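You operate a simulated robot arm through the tools that you are given. There is no shell and no other tool.

You are at the controls of a simulated robot arm. One attempt, no reset.

JOB
Put things in order on the top of the timber table. At the end: the white bottle (marked "WATER") from the top of the timber table stands where the teal pad stood; the teal pad stands where the white foam piece stood; the white foam piece from the top of the timber table stands where the brown clip carton (marked "CLIPS") stood; the brown clip carton is in the grey mixing bucket; whatever was shut is shut again. Leave all else as you found it, and nothing knocked over.

Only the result counts: the job must be done as asked and must still hold three seconds after the hand-in. Knocking over, shifting, dropping, spilling or breaking anything else fails it.

ROBOT AND FRAMES
A 6-joint arm with a two-finger parallel gripper, fixed in place. Base frame: the origin is at the foot of the arm, x ahead of it, y to its left, z up; the work surface is at about z = 0. Readings come in mm, degrees, newtons and seconds.
With the tool pointing down near the work surface it reaches from about 180 to 460 mm from the base axis. Its first joint turns from -70.0 to 70.0 degrees. Payload 1.9 kg.
The tool frame sits at the grasp point between the pads (the TCP): z along the fingers, y along the line on which they close. The tips reach 23 mm beyond it. The gripper opens to 94 mm. The fingers are 38 mm wide and 10 mm thick; the gripper's body (54 by 96 mm) begins 39 mm behind the TCP.
Orientation is told as [roll, pitch, yaw] about the base's x, y, z axes, in that order, counted from this pose: with the fingers straight down and closing along the base's y, the tool's x points along the base's -x, its y along +y and its z along -z.

CONTROLS
- The arm moves only by the tool apply_moves. Its argument "steps" is text: rows parted by semicolons, each of 6 numbers parted by spaces: the shift along the tool's x, y, z in mm, then the turn, a rotation vector about the tool's x, y, z in rad. In form: x y z wx wy wz; .... A call has 1 to 20 rows; each row shifts and turns the commanded pose from where the row before left it, along the tool's axes as they then stand. "claw" is the opening, from 0 (shut) to 1 (fully open), set as the call begins (left out, the last holds). A row lasts 0.2 s, in which the tool goes at most 50 mm and 8.6 degrees; a call with a longer step from one row to the next is refused whole, and so is a gripper value outside its range. Where a pose cannot be reached the arm comes as near as it can. A force on the tool above 40 N (or 10 N above the force at the start of the call, whichever is more), or a blocked arm, ends the call early, and 0.2 s more pass. The fingers move at their own pace (about 108 mm/s each) and stop on an object; they squeeze with about 24 N. The grip force told is the motor's: it shows also when the fingers shut on nothing. Time passes only in rows, and 0.2 s behind the last, so rows that do not move let the fingers close. The reply holds the time, the measured pose of the TCP, the force on the tool along the base axes, the opening and the grip force, in the units named above and with some noise, with the torque about the TCP (base axes, N m) and any sound that the robot's microphone picked up, and new pictures: "pictures" is both (left out), scene, wrist or none.
- Cameras (640 x 400 px; columns grow to the right, rows downward): "scene" is fixed at [63.1, 322.4, 419.7]; the picture's right is [-0.68, -0.74, 0.00], its down [-0.45, 0.42, -0.79] and it looks along [0.58, -0.53, -0.61] (base axes); focal length 214 px, centre (320, 200). "wrist" rides on the gripper at [86, 16, -74] in the tool frame; the picture's right is [-0.18, 0.98, 0.00], its down [-0.58, -0.11, -0.81] and it looks along [-0.79, -0.15, 0.59] (tool axes); focal length 243 px, centre (320, 200). There is no depth. A picture from a camera that has moved, and an enlarged one, comes with that camera's place and axes in the base frame and with its lens.
- close_up(camera, box): a new picture of the part [left, top, right, bottom] of that camera's present view, enlarged. It takes no simulated time.
- hand_in(): hands the job in; it is judged then, once.

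Nothing tells you positions but the pictures and the camera data. Unless the task says otherwise, let go and move clear before handing in.

The tools are called as name(argument=value, ...) on one line, values as JSON. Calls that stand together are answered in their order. apply_moves: Moves the arm, as the interface text tells. Its arguments: {"type":"object","properties":{"steps":{"type":"string"},"claw":{"type":"number"},"pictures":{"type":"string","enum":["both","scene","wrist","none"]}},"required":["steps"]} The other tools are called the same way: close_up (camera, box) takes an enlarged picture of a part of a camera's view; hand_in () hands the job in.

At the start:

```text
time_s: 0.0
tcp_pos: [269.3, -0.9, 386.1]
ee_rot: [0.1, -0.1, -0.1]
contact_force: [-1.3, 0.5, 0.7]
wrist_torque: [-0.01, -0.01, 0.01]
gripper_width: 94.1
grasp_force: 0.2
```

scene: 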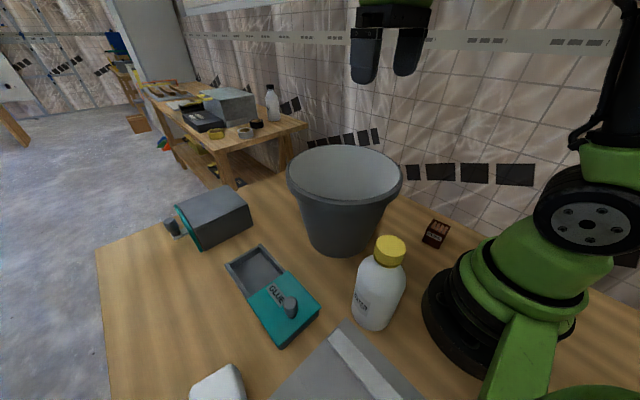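
wrist: 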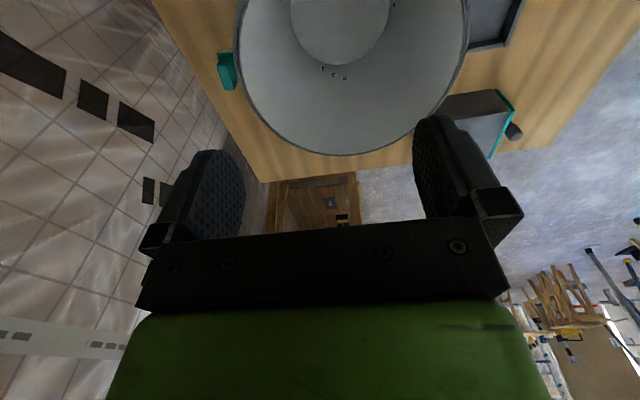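

I see a timber table with a grey bucket, a white bottle, a sliding-lid box marked GLUE, a grey/teal box, a brown carton, and a white piece at the bottom edge. I'll zoom in on the details before moving anything.

close_up(camera="scene", box=[200, 230, 460, 400])

close_up(camera="scene", box=[390, 190, 490, 260])

close_up(camera="scene", box=[140, 170, 280, 260])

close_up(camera="wrist", box=[190, 0, 550, 225])

```text
2.35 times, centred on (330, 315) of scene
camera zoom: at [63.1, 322.4, 419.7], right [-0.68, -0.74, 0.0], down [-0.45, 0.42, -0.79], along [0.58, -0.53, -0.61], focal length 505 px, centre (296, -71)
```

zoom: 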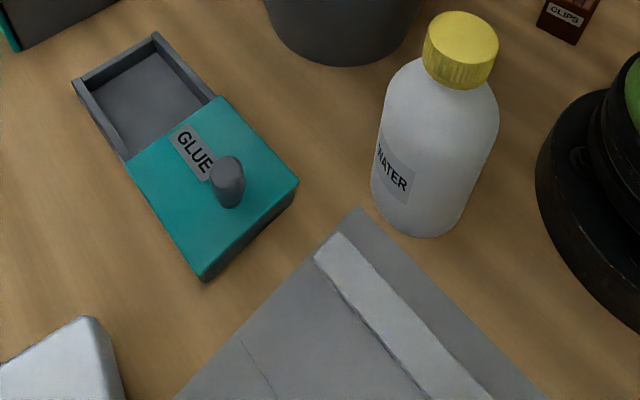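

```text
5.71 times, centred on (440, 225) of scene
camera zoom: at [63.1, 322.4, 419.7], right [-0.68, -0.74, 0.0], down [-0.45, 0.42, -0.79], along [0.58, -0.53, -0.61], focal length 1226 px, centre (-366, 57)
```

zoom: 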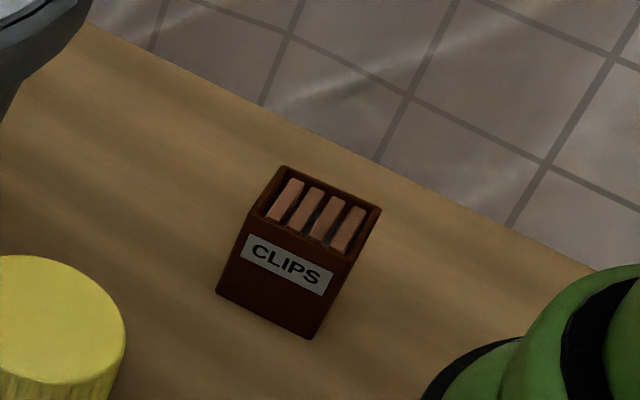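

```text
4.44 times, centred on (210, 215) of scene
camera zoom: at [63.1, 322.4, 419.7], right [-0.68, -0.74, 0.0], down [-0.45, 0.42, -0.79], along [0.58, -0.53, -0.61], focal length 953 px, centre (809, 133)
```

zoom: 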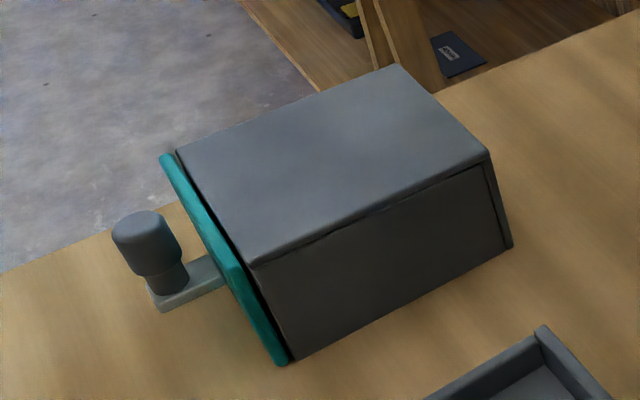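

```text
1.78 times, centred on (370, 112) of wrist
camera zoom: at [183.6, 14.8, 459.9], right [0.19, 0.98, 0.0], down [0.58, -0.11, 0.81], along [0.79, -0.15, -0.59], focal length 431 px, centre (231, 356)
```

zoom: 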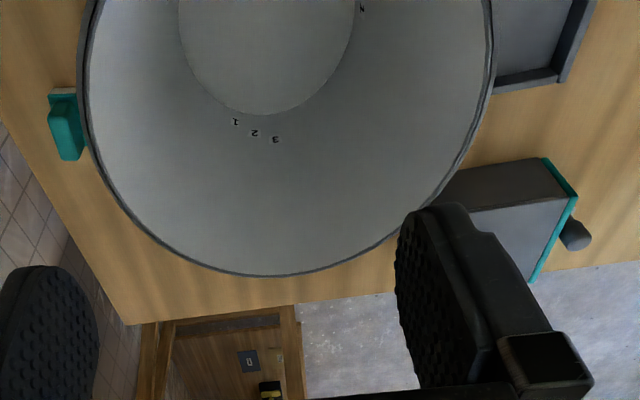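

The teal pad sits behind the bucket at about (366, -195), the clips at about (136, -135), the bottle at about (138, 118) and the white piece at about (227, 360). I'll tilt the wrist camera to look straight down for an overview.

apply_moves(steps="0 0 0 0 0.12 0;0 0 0 0 0.12 0;0 0 0 0 0.12 0;0 0 0 0 0.12 0;0 0 0 0 0.12 0;0 0 0 0 0.12 0", claw=1)

```text
time_s: 0.8
tcp_pos: [271.5, -5.5, 385.7]
ee_rot: [-1.8, 20.1, -1.2]
contact_force: [76.4, 21.0, -115.1]
wrist_torque: [-3.78, 2.29, -2.11]
gripper_width: 94.0
grasp_force: 0.2
out of reach, approached as far as the arm can: row 4
stopped in row 4: the force on the tool passed its limit at 365 N (the readings are from after the stop); the commanded pose is now the measured one
camera wrist: at [215.9, 13.6, 484.0], right [0.18, 0.98, -0.09], down [0.82, -0.1, 0.56], along [0.54, -0.18, -0.82], focal length 243 px, centre (320, 200)
```

scene: 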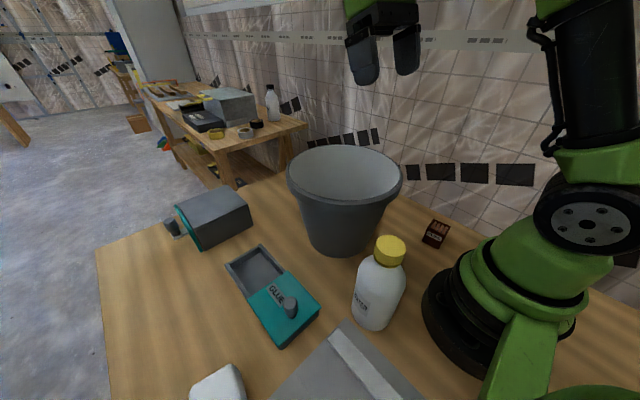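
wrist: 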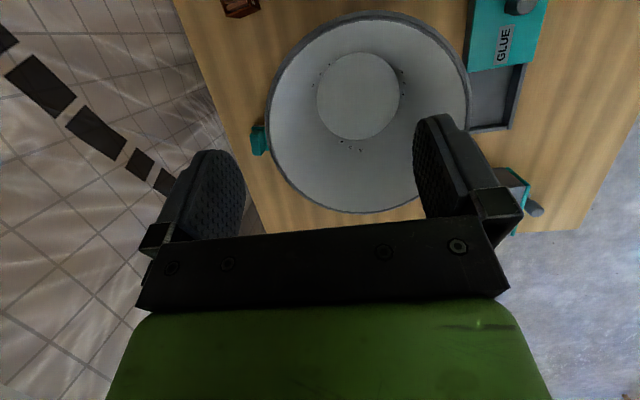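

The arm hit a limit at about 20° of tilt, so I'll turn back to upright to relieve the force.

apply_moves(steps="0 0 0 0 -0.06 0;0 0 0 0 -0.06 0;0 0 0 0 -0.06 0")

```text
time_s: 1.6
tcp_pos: [271.3, -5.6, 384.5]
ee_rot: [-1.4, 9.7, -0.5]
contact_force: [-0.1, -0.8, -0.9]
wrist_torque: [0.0, -0.01, -0.02]
gripper_width: 94.1
grasp_force: 0.0
camera wrist: at [198.6, 13.4, 472.4], right [0.19, 0.98, -0.05], down [0.71, -0.1, 0.7], along [0.68, -0.17, -0.71], focal length 243 px, centre (320, 200)
```

scene: 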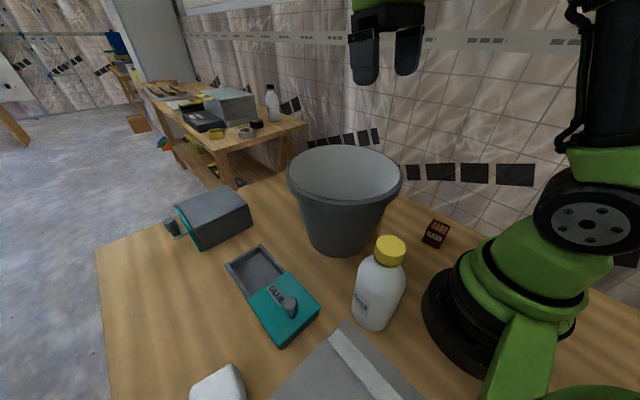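
wrist: 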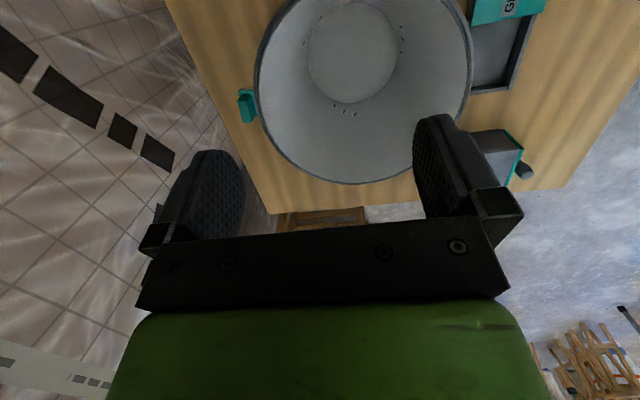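

All objects look undisturbed. I'll straighten the tool and swing left to look at the foam piece and the grey panel.

apply_moves(steps="0 0 0 0.0 -0.085 0;0 0 0 0.024 -0.085 0;1.95 32.4 0 0 0 -0.12;1.95 32.4 0 0 0 -0.12;1.95 32.4 0 0 0 -0.12;1.95 32.4 0 0 0 -0.12;1.95 32.4 0 0 0 -0.12;1.95 32.4 0 0 0 -0.12;1.95 32.4 0 0 0 -0.12;1.95 32.4 0 0 0 -0.12")

```text
time_s: 3.9
tcp_pos: [157.6, 218.6, 374.5]
ee_rot: [-1.5, 2.3, 54.9]
contact_force: [-0.3, -0.3, 0.0]
wrist_torque: [0.01, -0.03, -0.01]
gripper_width: 94.3
grasp_force: 0.1
camera wrist: at [93.6, 159.8, 451.8], right [-0.7, 0.72, -0.03], down [0.42, 0.45, 0.78], along [0.58, 0.53, -0.62], focal length 243 px, centre (320, 200)
```

scene: 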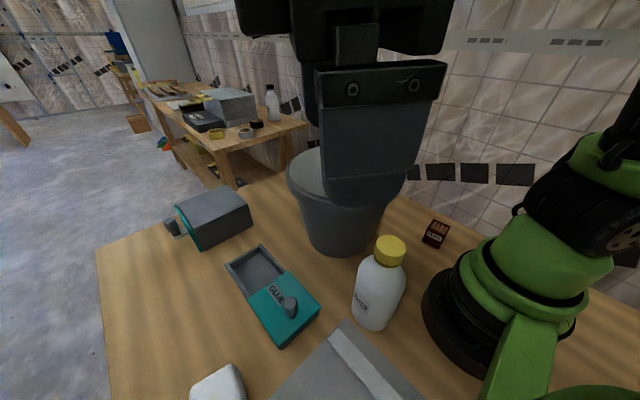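
wrist: 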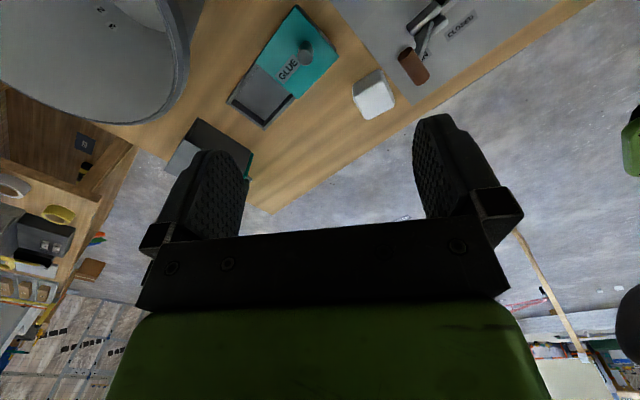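

close_up(camera="wrist", box=[320, 0, 520, 125])

close_up(camera="wrist", box=[120, 0, 360, 150])

```text
3.20 times, centred on (420, 62) of wrist
camera zoom: at [93.6, 159.8, 451.8], right [-0.7, 0.72, -0.03], down [0.42, 0.45, 0.78], along [0.58, 0.53, -0.62], focal length 776 px, centre (0, 640)
```

zoom: 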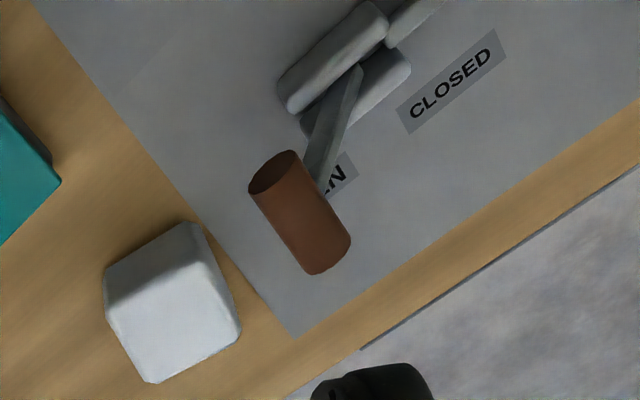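

```text
2.67 times, centred on (240, 75) of wrist
camera zoom: at [93.6, 159.8, 451.8], right [-0.7, 0.72, -0.03], down [0.42, 0.45, 0.78], along [0.58, 0.53, -0.62], focal length 647 px, centre (533, 533)
```

zoom: 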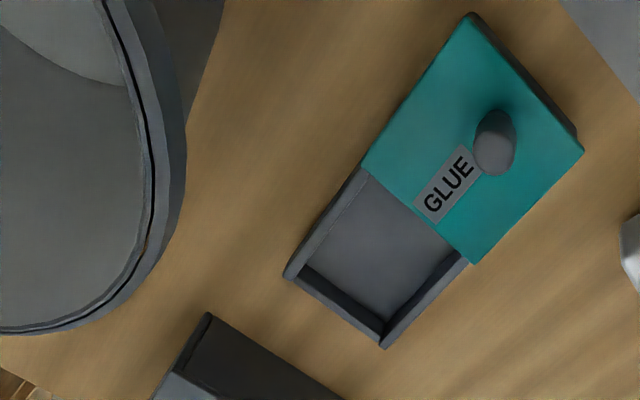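

The white foam block is at about (202, 373), next to a valve plate with a brown lever. I'll move closer to measure it.

apply_moves(steps="-27 12 26 -0.013 -0.02 -0.029;-27 12 26 -0.013 -0.02 -0.029;-27 12 26 0 0 -0.029;-27 12 26 0 0 -0.029", pictures="wrist")

```text
time_s: 4.8
tcp_pos: [174.8, 333.5, 268.4]
ee_rot: [0.0, 0.0, 61.4]
contact_force: [1.0, -0.3, 0.2]
wrist_torque: [0.01, -0.04, -0.02]
gripper_width: 94.1
grasp_force: 0.1
camera wrist: at [119.8, 264.0, 342.4], right [-0.78, 0.63, 0.0], down [0.37, 0.46, 0.81], along [0.51, 0.63, -0.59], focal length 243 px, centre (320, 200)
```

wrist: 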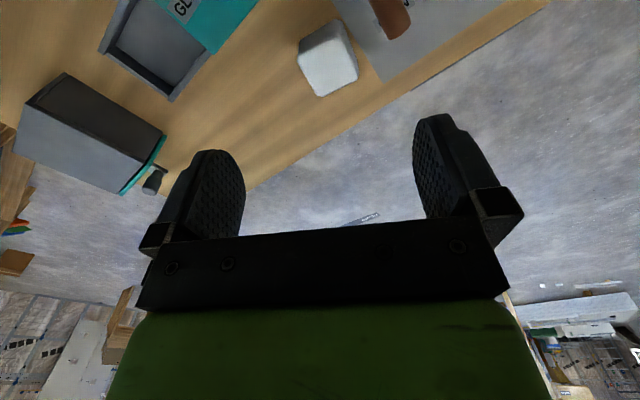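

close_up(camera="wrist", box=[260, 0, 420, 100])

close_up(camera="wrist", box=[0, 0, 320, 200])

```text
4.00 times, centred on (340, 50) of wrist
camera zoom: at [119.8, 264.0, 342.4], right [-0.78, 0.63, 0.0], down [0.37, 0.46, 0.81], along [0.51, 0.63, -0.59], focal length 970 px, centre (240, 800)
```

zoom: 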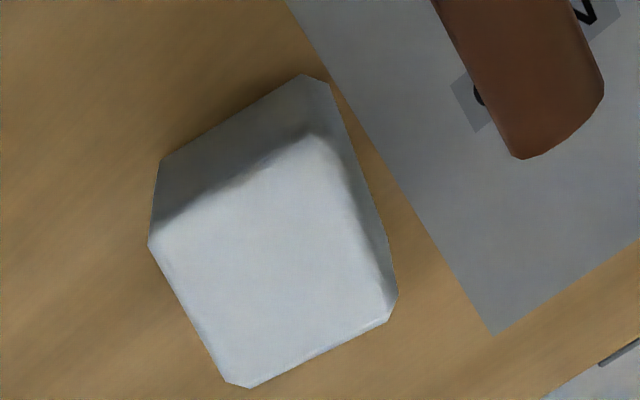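

```text
2.00 times, centred on (160, 100) of wrist
camera zoom: at [119.8, 264.0, 342.4], right [-0.78, 0.63, 0.0], down [0.37, 0.46, 0.81], along [0.51, 0.63, -0.59], focal length 485 px, centre (640, 400)
```

zoom: 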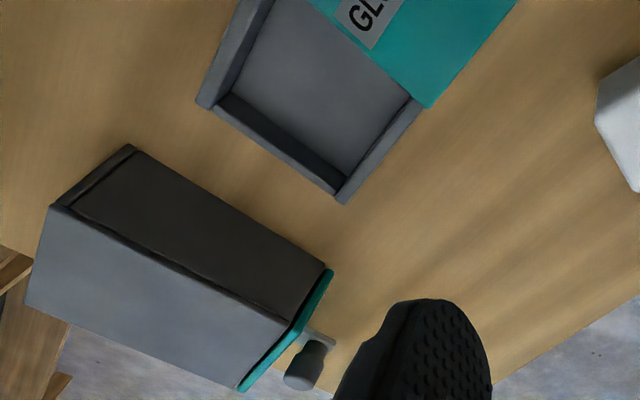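

The foam block is about 50×50×60 mm, centred near (197, 373). Next I'll swing to the right side to look at the teal pad and the clip carton.

apply_moves(steps="28 0 -31 0 0 0;28 0 -31 0 0 0;2.7 -41.5 0 0 0 0.13;2.7 -41.5 0 0 0 0.13;2.7 -41.5 0 0 0 0.13;2.7 -41.5 0 0 0 0.13;2.7 -41.5 0 0 0 0.13;2.7 -41.5 0 0 0 0.13;2.7 -41.5 0 0 0 0.13;2.7 -41.5 0 0 0 0.13;2.7 -41.5 0 0 0 0.13;2.7 -41.5 0 0 0 0.13;2.7 -41.5 0 0 0 0.13;2.7 -41.5 0 0 0 0.13")

```text
time_s: 7.8
tcp_pos: [277.7, -148.5, 330.2]
ee_rot: [-0.1, -0.1, -28.0]
contact_force: [0.7, -0.2, 0.0]
wrist_torque: [-0.02, -0.04, -0.01]
gripper_width: 93.8
grasp_force: 0.1
camera wrist: at [209.1, -93.8, 404.5], right [0.62, 0.78, 0.0], down [0.46, -0.37, 0.81], along [0.63, -0.5, -0.59], focal length 243 px, centre (320, 200)
```

scene: 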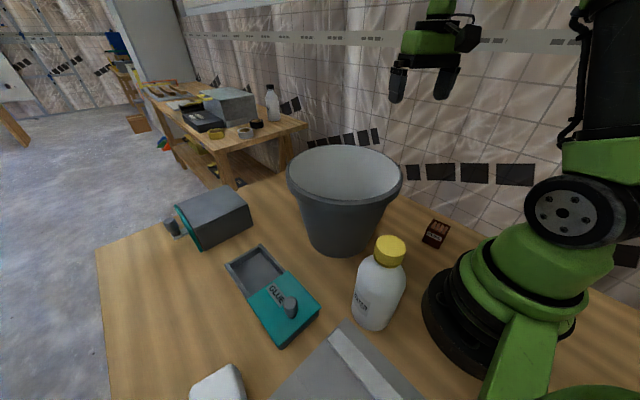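
wrist: 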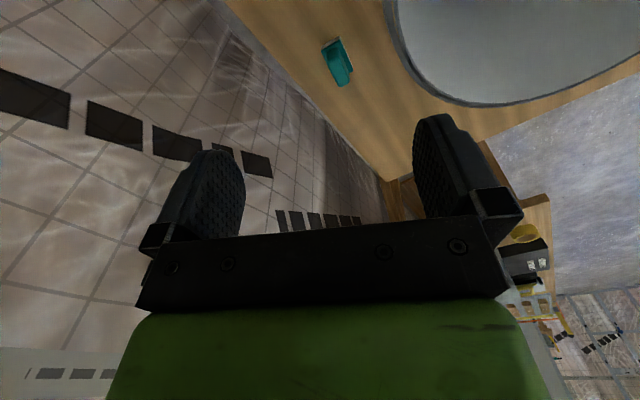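

close_up(camera="wrist", box=[296, 20, 392, 80])

close_up(camera="wrist", box=[280, 0, 640, 225])

```text
6.67 times, centred on (344, 50) of wrist
camera zoom: at [209.1, -93.8, 404.5], right [0.62, 0.78, 0.0], down [0.46, -0.37, 0.81], along [0.63, -0.5, -0.59], focal length 1618 px, centre (160, 1200)
```

zoom: 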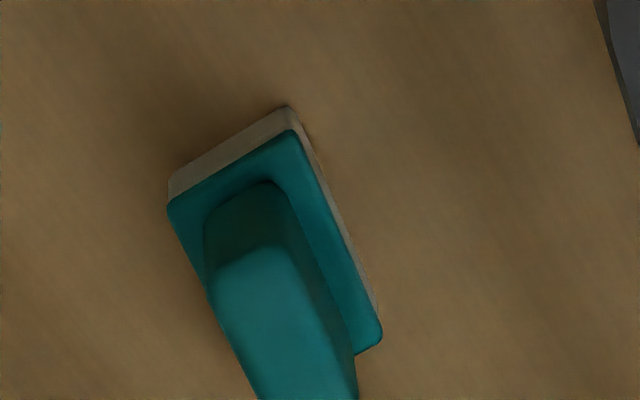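

```text
1.78 times, centred on (460, 112) of wrist
camera zoom: at [209.1, -93.8, 404.5], right [0.62, 0.78, 0.0], down [0.46, -0.37, 0.81], along [0.63, -0.5, -0.59], focal length 431 px, centre (71, 356)
```

zoom: 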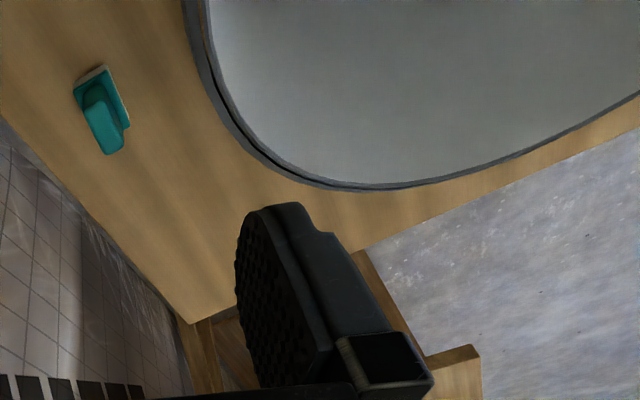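

The teal pad is a scrubber with a felt base and a handle block. It measures about 50×31 mm, is centred near (362, -182) and is angled about -8°. Next I'll look at the clip carton from the side by turning the wrist camera toward -y.

close_up(camera="wrist", box=[288, 20, 400, 90])

apply_moves(steps="29.4 17.9 4 0 0 0;29.4 17.9 4 0 0 0;29.4 17.9 4 0 0 0;29.4 17.9 4 0 0 0;29.4 17.9 4 0 0 0;0 0 0 0 0 0.135;0 0 0 0 0 0.135;0 0 0 0 0 0.135;0 0 0 0 0 0.135;0 0 0 0 0 0.135;0 0 0 0 0 0.135;0 0 0 0 0 0.135;0 0 0 0 0 0.135")

```text
5.71 times, centred on (344, 55) of wrist
camera zoom: at [209.1, -93.8, 404.5], right [0.62, 0.78, 0.0], down [0.46, -0.37, 0.81], along [0.63, -0.5, -0.59], focal length 1386 px, centre (183, 1029)
```

zoom: 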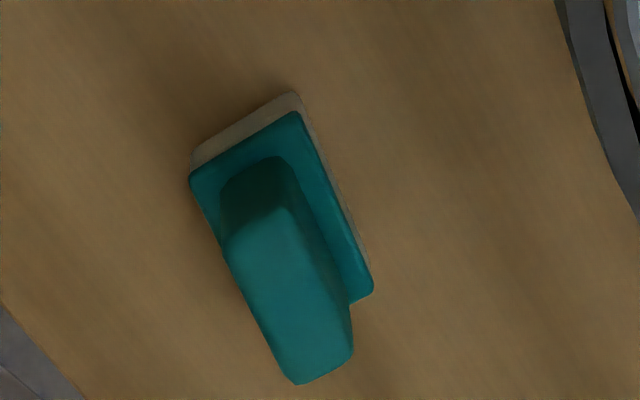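

```text
time_s: 10.7
tcp_pos: [190.3, -0.4, 310.1]
ee_rot: [-0.1, 0.0, -89.8]
contact_force: [0.0, 0.4, -0.7]
wrist_torque: [0.01, 0.02, -0.01]
gripper_width: 94.2
grasp_force: 0.0
camera wrist: at [206.0, 85.6, 384.9], right [0.98, -0.18, 0.0], down [-0.11, -0.58, 0.81], along [-0.15, -0.79, -0.59], focal length 243 px, centre (320, 200)
```

scene: 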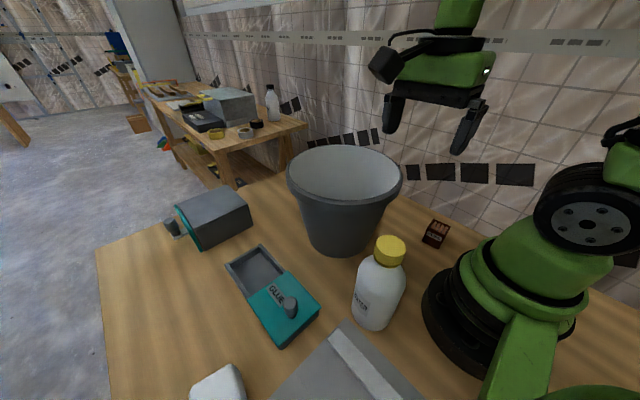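
wrist: 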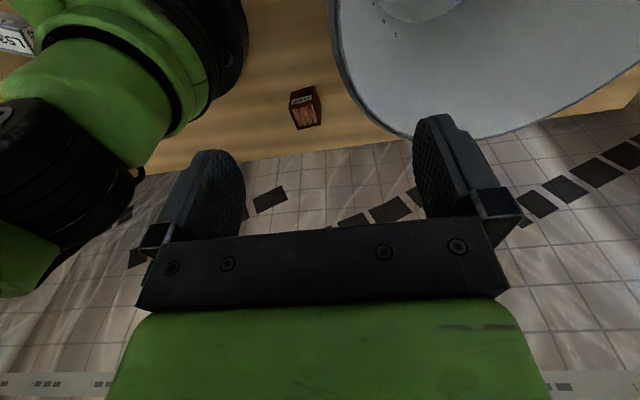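

close_up(camera="wrist", box=[265, 75, 345, 125])

close_up(camera="wrist", box=[100, 0, 420, 200])

```text
8.00 times, centred on (305, 100) of wrist
camera zoom: at [206.0, 85.6, 384.9], right [0.98, -0.18, 0.0], down [-0.11, -0.58, 0.81], along [-0.15, -0.79, -0.59], focal length 1941 px, centre (440, 1000)
```

zoom: 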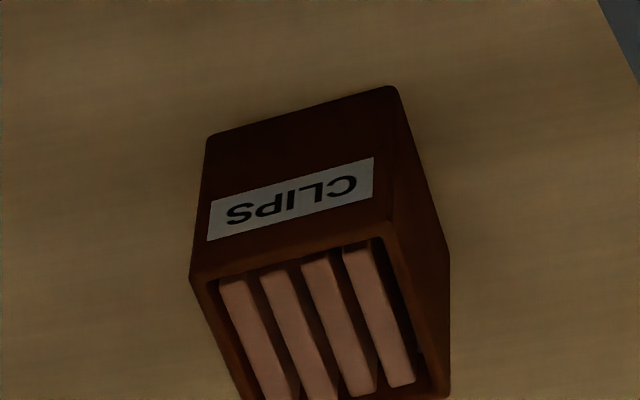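

```text
2.00 times, centred on (260, 100) of wrist
camera zoom: at [206.0, 85.6, 384.9], right [0.98, -0.18, 0.0], down [-0.11, -0.58, 0.81], along [-0.15, -0.79, -0.59], focal length 485 px, centre (440, 400)
```

zoom: 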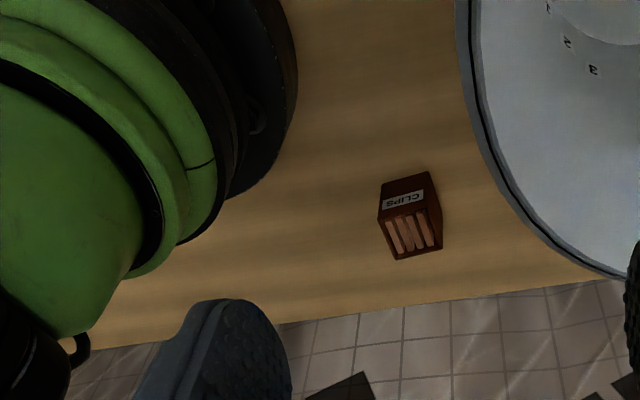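

The carton is about 40×39×54 mm, centred near (139, -139) and turned about 6°. I'll go above it with the gripper closing along x.

apply_moves(steps="-27.8 -10.2 30 0 0 0;-27.8 -10.2 30 0 0 0;-27.8 -10.2 30 0 0 0;-27.8 -10.2 30 0 0 0;-27.6 -10.2 30 0 0 0;0 0 0 0 0 -0.101;0 0 0 0 0 0")

```text
time_s: 12.2
tcp_pos: [139.3, -139.1, 161.2]
ee_rot: [0.0, 0.0, -84.0]
contact_force: [-0.2, 0.3, -0.4]
wrist_torque: [0.0, 0.01, 0.07]
gripper_width: 93.9
grasp_force: 0.1
camera wrist: at [147.1, -51.9, 235.1], right [1.0, -0.08, 0.0], down [-0.05, -0.59, 0.81], along [-0.06, -0.8, -0.59], focal length 243 px, centre (320, 200)
```

scene: 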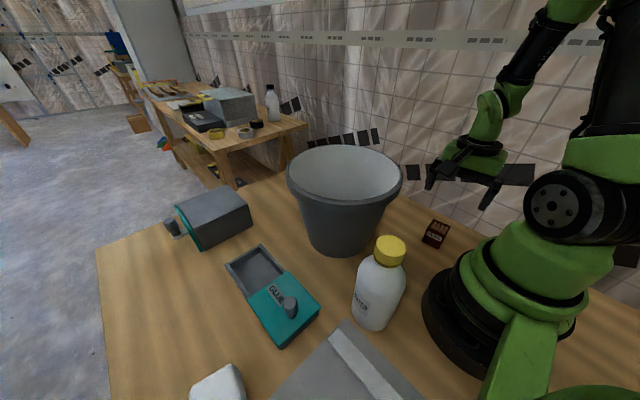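
wrist: 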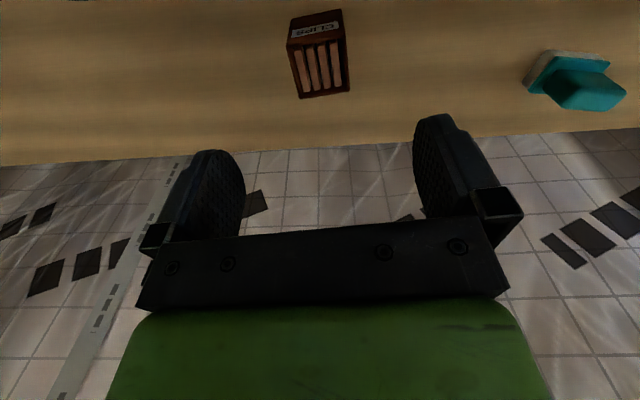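

close_up(camera="wrist", box=[240, 0, 400, 100])

close_up(camera="wrist", box=[496, 30, 640, 120])

```text
4.00 times, centred on (320, 50) of wrist
camera zoom: at [147.1, -51.9, 235.1], right [1.0, -0.08, 0.0], down [-0.05, -0.59, 0.81], along [-0.06, -0.8, -0.59], focal length 970 px, centre (320, 800)
```

zoom: 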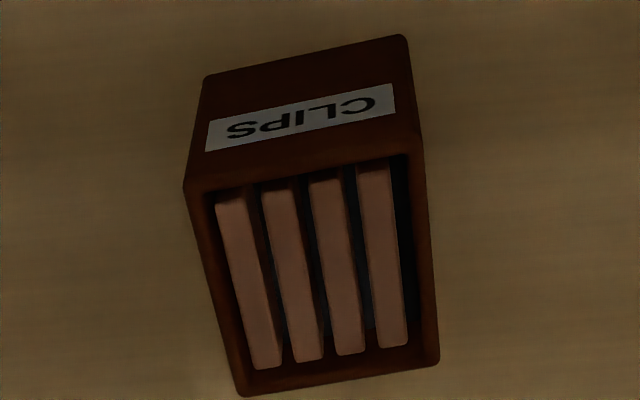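

```text
4.44 times, centred on (568, 75) of wrist
camera zoom: at [147.1, -51.9, 235.1], right [1.0, -0.08, 0.0], down [-0.05, -0.59, 0.81], along [-0.06, -0.8, -0.59], focal length 1078 px, centre (-782, 756)
```

zoom: 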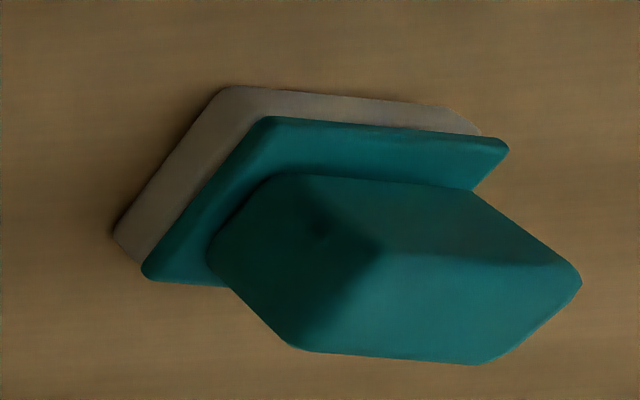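

The carton centre is confirmed at (140, -138.6), right under the tool. I'll descend and grip it.

apply_moves(steps="0 0.8 30 0 0 0;0 0 30 0 0 0;0 0 25 0 0 0;0 0 20 0 0 0;0 0 12 0 0 0;0 0 9 0 0 0;0 0 0 0 0 0")

```text
time_s: 13.8
tcp_pos: [140.3, -138.2, 33.8]
ee_rot: [0.0, 0.1, -84.0]
contact_force: [0.3, 0.4, -0.4]
wrist_torque: [0.02, 0.02, -0.01]
gripper_width: 93.9
grasp_force: 0.1
camera wrist: at [147.8, -51.9, 108.8], right [1.0, -0.08, 0.0], down [-0.05, -0.59, 0.81], along [-0.07, -0.8, -0.59], focal length 243 px, centre (320, 200)
```

scene: 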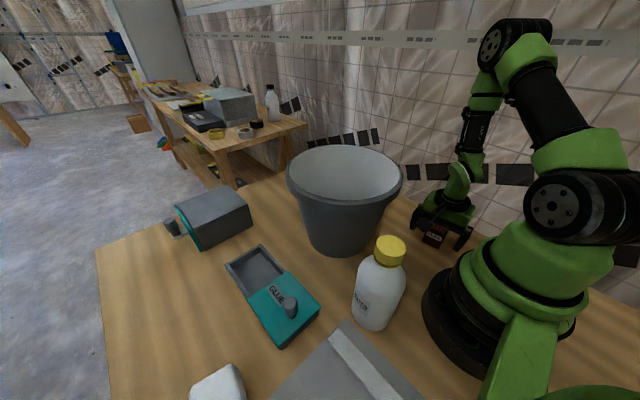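
wrist: 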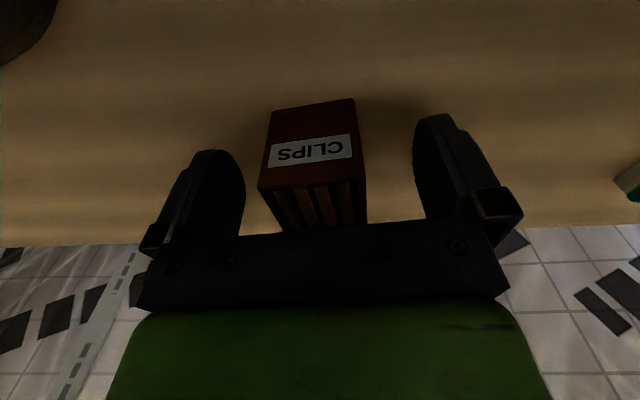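

apply_moves(steps="0 0 0 0 0 0;0 0 0 0 0 0;0 0 0 0 0 0", claw=0, pictures="wrist")

```text
time_s: 14.7
tcp_pos: [140.9, -139.6, 34.8]
ee_rot: [0.1, 0.0, -84.1]
contact_force: [-0.9, -0.5, 0.7]
wrist_torque: [0.04, 0.04, -0.03]
gripper_width: 41.9
grasp_force: 24.4
camera wrist: at [147.8, -51.9, 109.0], right [1.0, -0.08, 0.0], down [-0.05, -0.59, 0.81], along [-0.07, -0.8, -0.59], focal length 243 px, centre (320, 200)
```

wrist: 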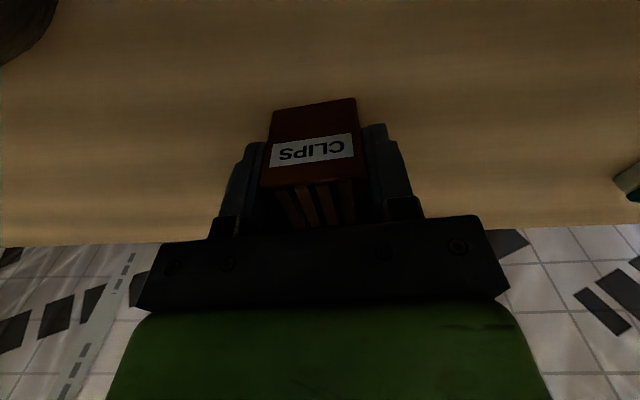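

The carton is gripped (opening 41.9 mm, 24 N). I'll lift it and carry it high over the bucket, then turn the wrist.

apply_moves(steps="0 0 -15 0 0 0;0 0 -30 0 0 0;0 0 -40 0 0 0;0 0 -40 0 0 0;0 0 -40 0 0 0;0 0 -40 0 0 0;0 0 -30 0 0 0;0 0 -20 0 0 0;0 0 0 0 0 0")

apply_moves(steps="20.6 35 0 0 0 0;20.6 35 0 0 0 0;20.6 35 0 0 0 0;20.6 35 0 0 0 0;20.6 35 0 0 0 0;20.6 35 0 0 0 0;0 0 0 0 0 -0.122;0 0 0 0 0 -0.122;0 0 0 0 0 -0.122;0 0 0 0 0 -0.122;0 0 0 0 0 -0.122;0 0 0 0 0 -0.122;0 0 0 0 0 -0.122;0 0 0 0 0 0")

```text
time_s: 16.6
tcp_pos: [139.9, -140.4, 290.9]
ee_rot: [0.0, -0.1, -83.9]
contact_force: [0.1, 1.1, -1.0]
wrist_torque: [-0.04, 0.02, 0.0]
gripper_width: 41.7
grasp_force: 24.3
camera wrist: at [147.1, -52.1, 364.8], right [1.0, -0.08, 0.0], down [-0.05, -0.59, 0.81], along [-0.06, -0.8, -0.59], focal length 243 px, centre (320, 200)
```

scene: 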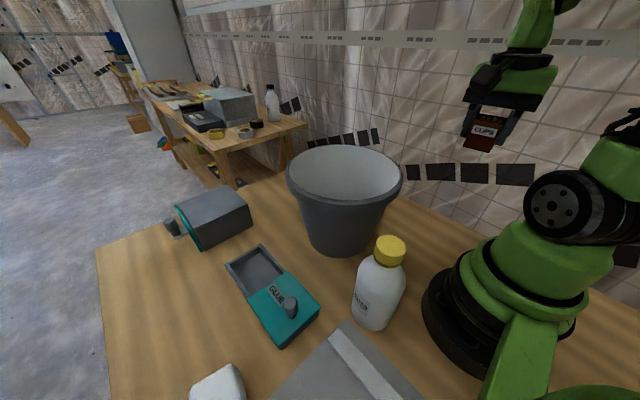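
wrist: 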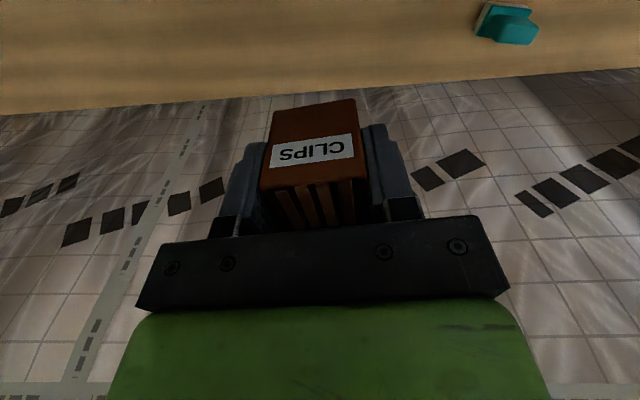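

```text
time_s: 19.6
tcp_pos: [336.4, 5.5, 289.8]
ee_rot: [-0.2, 0.0, -35.0]
contact_force: [0.8, -0.4, -0.7]
wrist_torque: [0.0, 0.01, 0.02]
gripper_width: 41.6
grasp_force: 23.8
camera wrist: at [274.5, 68.2, 363.8], right [0.71, 0.7, 0.0], down [0.41, -0.42, 0.81], along [0.56, -0.58, -0.59], focal length 243 px, centre (320, 200)
```

scene: 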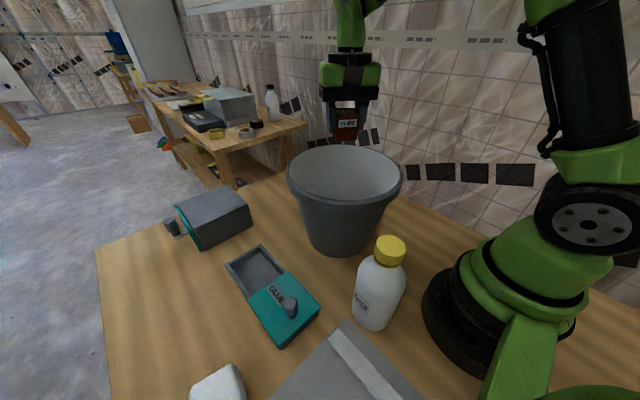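
wrist: 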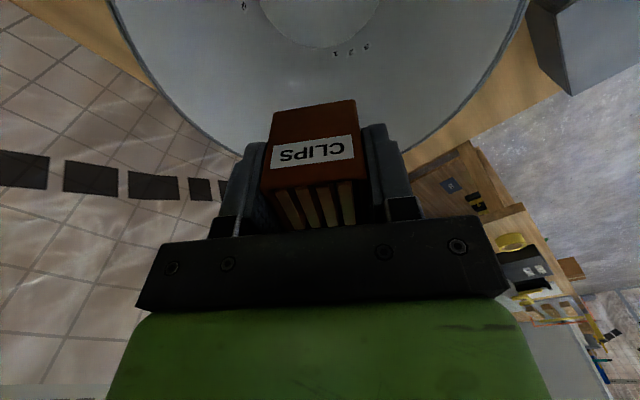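

The bucket floor is centred near (322, 19) with a radius of about 74 mm. I'll lower the carton into it, keeping the camera side clear of the wall.

apply_moves(steps="-6 0 20 0 0 0;0 0 30 0 0 0;0 0 35 0 0 0;0 0 35 0 0 0;0 0 35 0 0 0;0 0 30 0 0 0;0 0 20 0 0 0;0 0 10 0 0 0;0 0 0 0 0 0")

```text
time_s: 21.6
tcp_pos: [342.2, 1.8, 73.8]
ee_rot: [0.0, 0.0, -35.1]
contact_force: [0.0, 0.3, -1.2]
wrist_torque: [0.03, 0.01, -0.04]
gripper_width: 41.9
grasp_force: 23.6
camera wrist: at [280.1, 64.7, 148.7], right [0.72, 0.7, 0.0], down [0.41, -0.42, 0.81], along [0.56, -0.58, -0.59], focal length 243 px, centre (320, 200)
```

scene: 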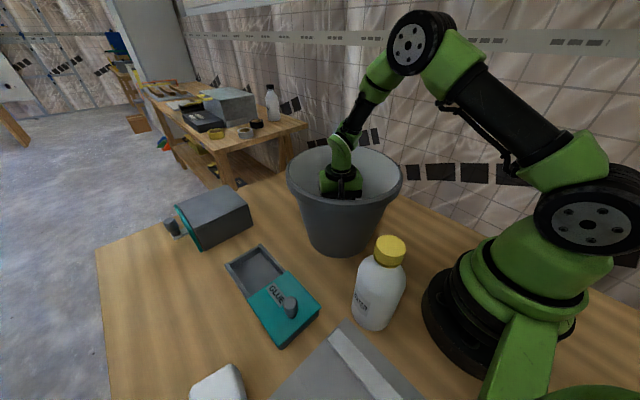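
wrist: 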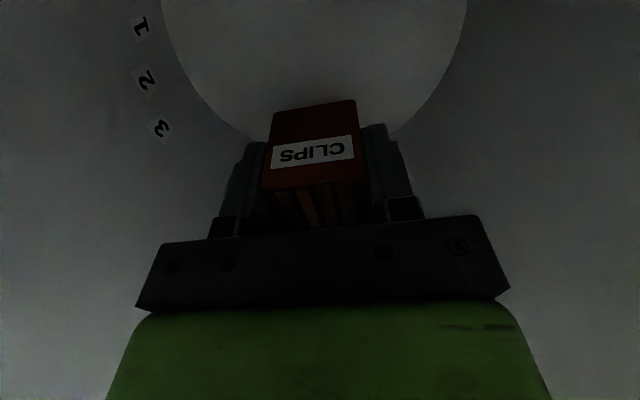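

apply_moves(steps="0 0 15 0 0 0;0 0 8 0 0 0;0 0 3 0 0 0;0 0 2 0 0 0;0 0 0 0 0 0", pictures="none")

apply_moves(steps="0 0 1.5 0 0 0;0 0 1.5 0 0 0;0 0 0 0 0 0", pictures="none")

```text
time_s: 22.9
tcp_pos: [340.9, 2.4, 45.9]
ee_rot: [-0.1, 0.0, -35.1]
contact_force: [0.7, 0.3, -1.1]
wrist_torque: [0.02, 0.02, 0.02]
gripper_width: 41.8
grasp_force: 23.7
```

```text
time_s: 23.6
tcp_pos: [341.3, 2.9, 44.3]
ee_rot: [0.0, 0.1, -35.0]
contact_force: [0.2, 0.2, -0.6]
wrist_torque: [-0.02, 0.0, 0.02]
gripper_width: 41.6
grasp_force: 24.1
```

Still no contact, so I'll continue down in small steps.

apply_moves(steps="0 0 1.5 0 0 0;0 0 1 0 0 0;0 0 0 0 0 0", pictures="none")

apply_moves(steps="0 0 1 0 0 0;0 0 1 0 0 0;0 0 0 0 0 0", pictures="none")

apply_moves(steps="0 0 1 0 0 0;0 0 0 0 0 0", pictures="wrist")

```text
time_s: 24.4
tcp_pos: [340.4, 2.1, 40.5]
ee_rot: [-0.1, 0.0, -35.0]
contact_force: [-0.5, 0.6, -0.7]
wrist_torque: [-0.01, -0.03, 0.0]
gripper_width: 41.8
grasp_force: 23.9
```

```text
time_s: 25.2
tcp_pos: [340.7, 1.8, 40.0]
ee_rot: [0.0, -0.1, -35.1]
contact_force: [-6.6, 2.2, 25.1]
wrist_torque: [0.01, 0.04, -0.03]
gripper_width: 42.1
grasp_force: 23.5
```

```text
time_s: 25.9
tcp_pos: [342.5, 1.5, 37.8]
ee_rot: [0.0, -0.1, -35.0]
contact_force: [-0.2, -0.5, 25.2]
wrist_torque: [-0.09, -0.02, -0.01]
gripper_width: 42.0
grasp_force: 24.2
camera wrist: at [280.2, 64.2, 112.8], right [0.72, 0.7, 0.0], down [0.41, -0.42, 0.81], along [0.56, -0.58, -0.59], focal length 243 px, centre (320, 200)
```

wrist: 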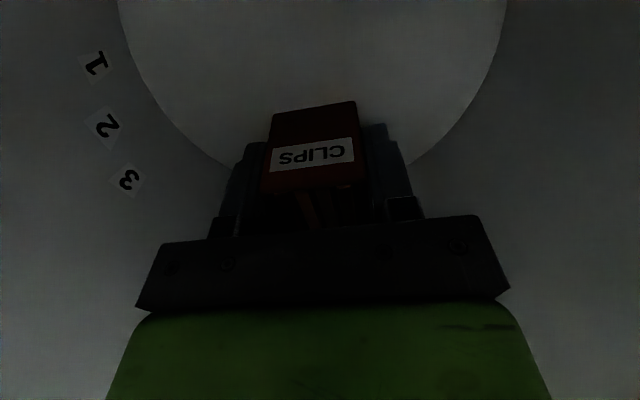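

The carton is on the bucket floor (25 N of contact force). I'll ease off slightly, open the fingers partway and rise straight up.

apply_moves(steps="0 0 -1 0 0 0;0 0 0 0 0 0", pictures="none")

apply_moves(steps="0 0 0 0 0 0;0 0 0 0 0 0;0 0 0 0 0 0", claw=0.66, pictures="wrist")

```text
time_s: 26.4
tcp_pos: [340.2, 2.8, 37.9]
ee_rot: [-0.1, 0.2, -35.1]
contact_force: [1.0, 0.2, 3.4]
wrist_torque: [0.02, -0.21, 0.0]
gripper_width: 41.7
grasp_force: 23.9
```

```text
time_s: 27.2
tcp_pos: [341.5, 2.3, 38.8]
ee_rot: [-0.1, -0.1, -35.1]
contact_force: [-0.6, -1.2, -1.2]
wrist_torque: [-0.01, 0.01, 0.02]
gripper_width: 62.0
grasp_force: 0.1
camera wrist: at [279.6, 64.2, 113.6], right [0.72, 0.7, 0.0], down [0.41, -0.42, 0.81], along [0.56, -0.58, -0.59], focal length 243 px, centre (320, 200)
```

wrist: 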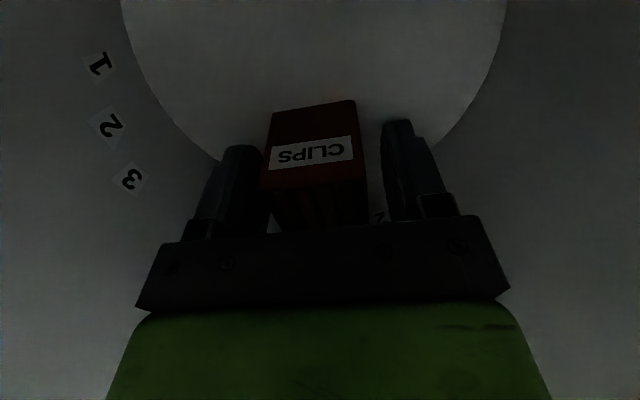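

apply_moves(steps="0 0 -8 0 0 0;0 0 -20 0 0 0;0 0 -35 0 0 0;0 0 -40 0 0 0;0 0 -45 0 0 0;0 0 -45 0 0 0;0 0 -45 0 0 0;0 0 -40 0 0 0;0 0 0 0 0 0")

```text
time_s: 29.2
tcp_pos: [342.3, 1.0, 318.0]
ee_rot: [-0.1, 0.1, -35.2]
contact_force: [0.4, 0.8, 0.5]
wrist_torque: [-0.02, 0.0, 0.05]
gripper_width: 62.2
grasp_force: 0.0
camera wrist: at [280.5, 64.1, 392.5], right [0.72, 0.7, 0.0], down [0.41, -0.42, 0.81], along [0.56, -0.58, -0.59], focal length 243 px, centre (320, 200)
```

scene: 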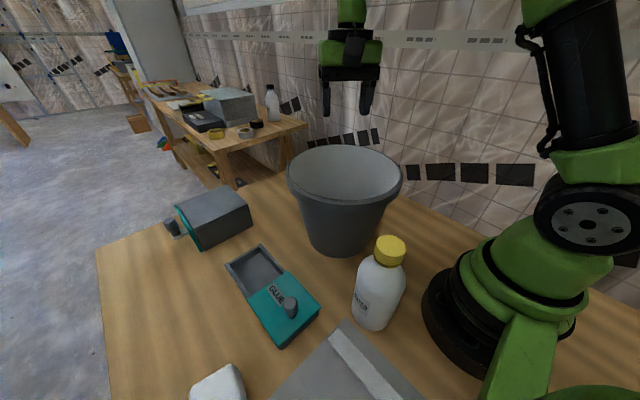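
wrist: 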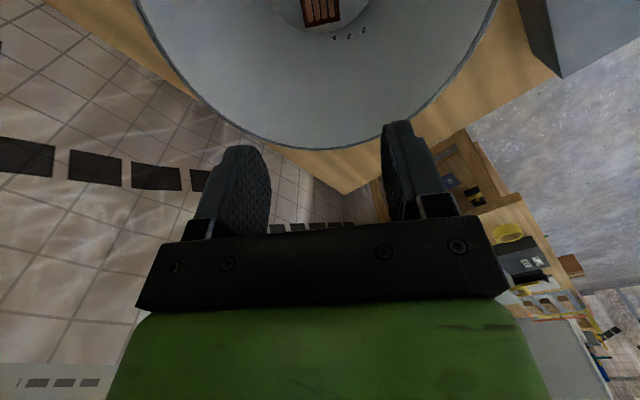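

The carton stands upright in the bucket. I'll check that the drawer unit hasn't changed before moving on.

close_up(camera="scene", box=[140, 170, 280, 260])

close_up(camera="scene", box=[320, 220, 480, 360])

```text
4.44 times, centred on (210, 215) of scene
camera zoom: at [63.1, 322.4, 419.7], right [-0.68, -0.74, 0.0], down [-0.45, 0.42, -0.79], along [0.58, -0.53, -0.61], focal length 953 px, centre (809, 133)
```

zoom: 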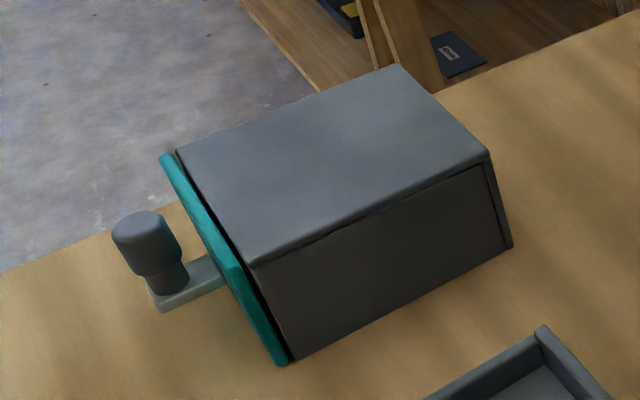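

```text
2.86 times, centred on (400, 290) of scene
camera zoom: at [63.1, 322.4, 419.7], right [-0.68, -0.74, 0.0], down [-0.45, 0.42, -0.79], along [0.58, -0.53, -0.61], focal length 613 px, centre (91, -57)
```

zoom: 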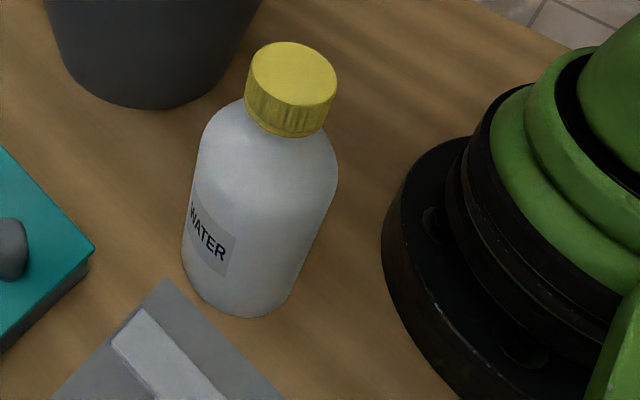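

Everything else is unchanged. The bottle centre is about (138, 118), it stands about 188 mm tall and its cap is about 44 mm across. Next is the foam: I'll rotate to yaw 79° and travel above it.

apply_moves(steps="0 0 0 0 0 -0.133;0 0 0 0 0 -0.133;0 0 0 0 0 -0.133;0 0 0 0 0 -0.133;0 0 0 0 0 -0.133;0 0 0 0 0 -0.133;0 0 0 0 0 -0.133;0 0 0 0 0 -0.133;0 0 0 0 0 -0.133;0 0 0 0 0 -0.133;0 0 0 0 0 -0.133;0 0 0 0 0 -0.133;0 0 0 0 0 -0.133;0 0 0 0 0 -0.133;0 0 0 0 0 -0.130;0 0 0 0 0 0")

```text
time_s: 32.6
tcp_pos: [341.3, 2.3, 318.1]
ee_rot: [0.0, 0.1, 79.0]
contact_force: [0.5, -0.6, 0.6]
wrist_torque: [0.01, -0.01, -0.02]
gripper_width: 62.1
grasp_force: 0.0
camera wrist: at [308.9, -80.5, 391.5], right [-0.93, 0.37, 0.0], down [0.22, 0.55, 0.81], along [0.29, 0.75, -0.59], focal length 243 px, centre (320, 200)
```

scene: 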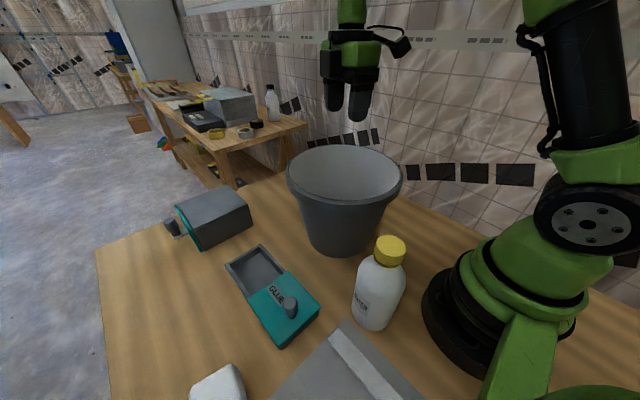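
wrist: 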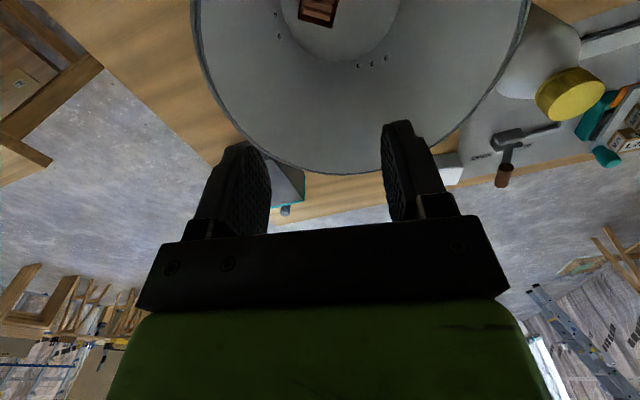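

There are more objects at the right of this view, near the valve plate. I'll take a closer look.

close_up(camera="wrist", box=[440, 60, 640, 200])

close_up(camera="wrist", box=[560, 70, 640, 180])

```text
2.86 times, centred on (540, 130) of wrist
camera zoom: at [308.9, -80.5, 391.5], right [-0.93, 0.37, 0.0], down [0.22, 0.55, 0.81], along [0.29, 0.75, -0.59], focal length 693 px, centre (-309, 400)
```

zoom: 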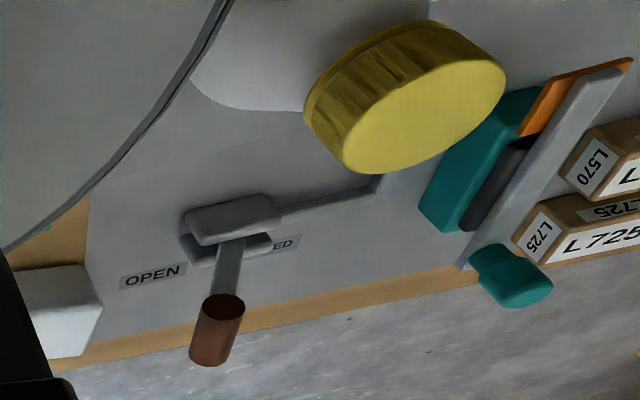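

```text
3.64 times, centred on (600, 125) of wrist
camera zoom: at [308.9, -80.5, 391.5], right [-0.93, 0.37, 0.0], down [0.22, 0.55, 0.81], along [0.29, 0.75, -0.59], focal length 882 px, centre (-698, 473)
```

zoom: 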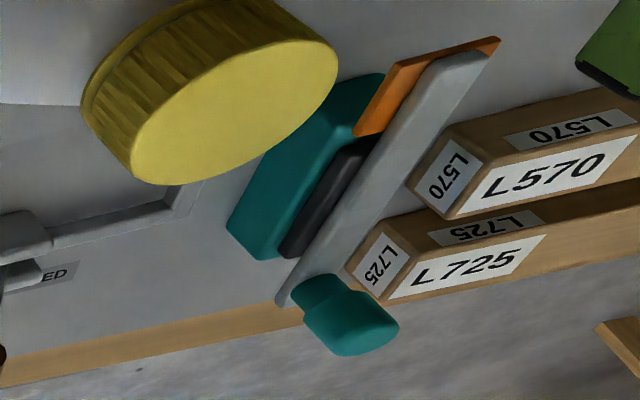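

Those are a latch and lever assembly to the left of the base, which the job doesn't need. I'll continue to a point above the foam.

apply_moves(steps="-33.6 21.2 0 0 0 0;-33.6 21.2 0 0 0 0;-33.6 21.2 0 0 0 0;-33.6 21.2 0 0 0 0;-33.6 21.2 0 0 0 0;-33.6 21.2 0 0 0 0;-33.6 21.2 20 0 0 0;-33.6 21.2 25 0 0 0;-33.6 21.2 25 0 0 0;-33.6 21.2 25 0 0 0;0 0 20 0 0 0;0 0 0 0 0 0", claw=0.8)

```text
time_s: 35.2
tcp_pos: [197.1, 373.8, 200.9]
ee_rot: [0.0, 0.0, 79.0]
contact_force: [0.2, -0.6, 0.1]
wrist_torque: [0.03, -0.02, 0.02]
gripper_width: 75.4
grasp_force: 0.1
camera wrist: at [163.7, 290.4, 275.7], right [-0.93, 0.37, 0.0], down [0.22, 0.55, 0.81], along [0.3, 0.75, -0.59], focal length 243 px, centre (320, 200)
```

scene: 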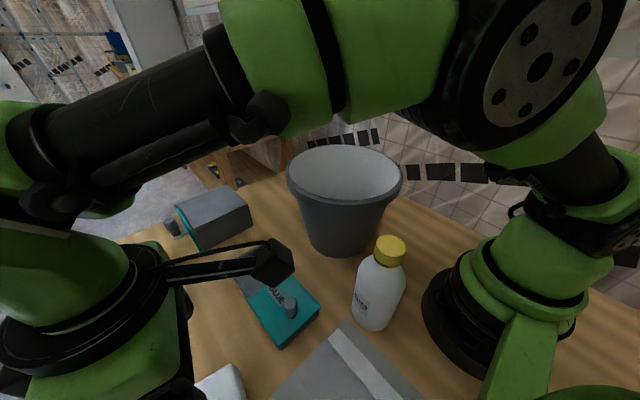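
wrist: 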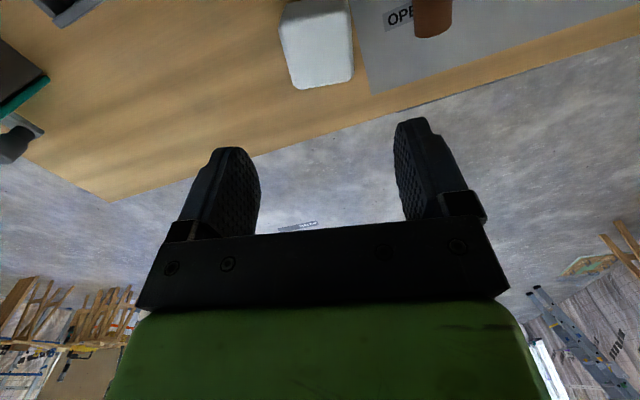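

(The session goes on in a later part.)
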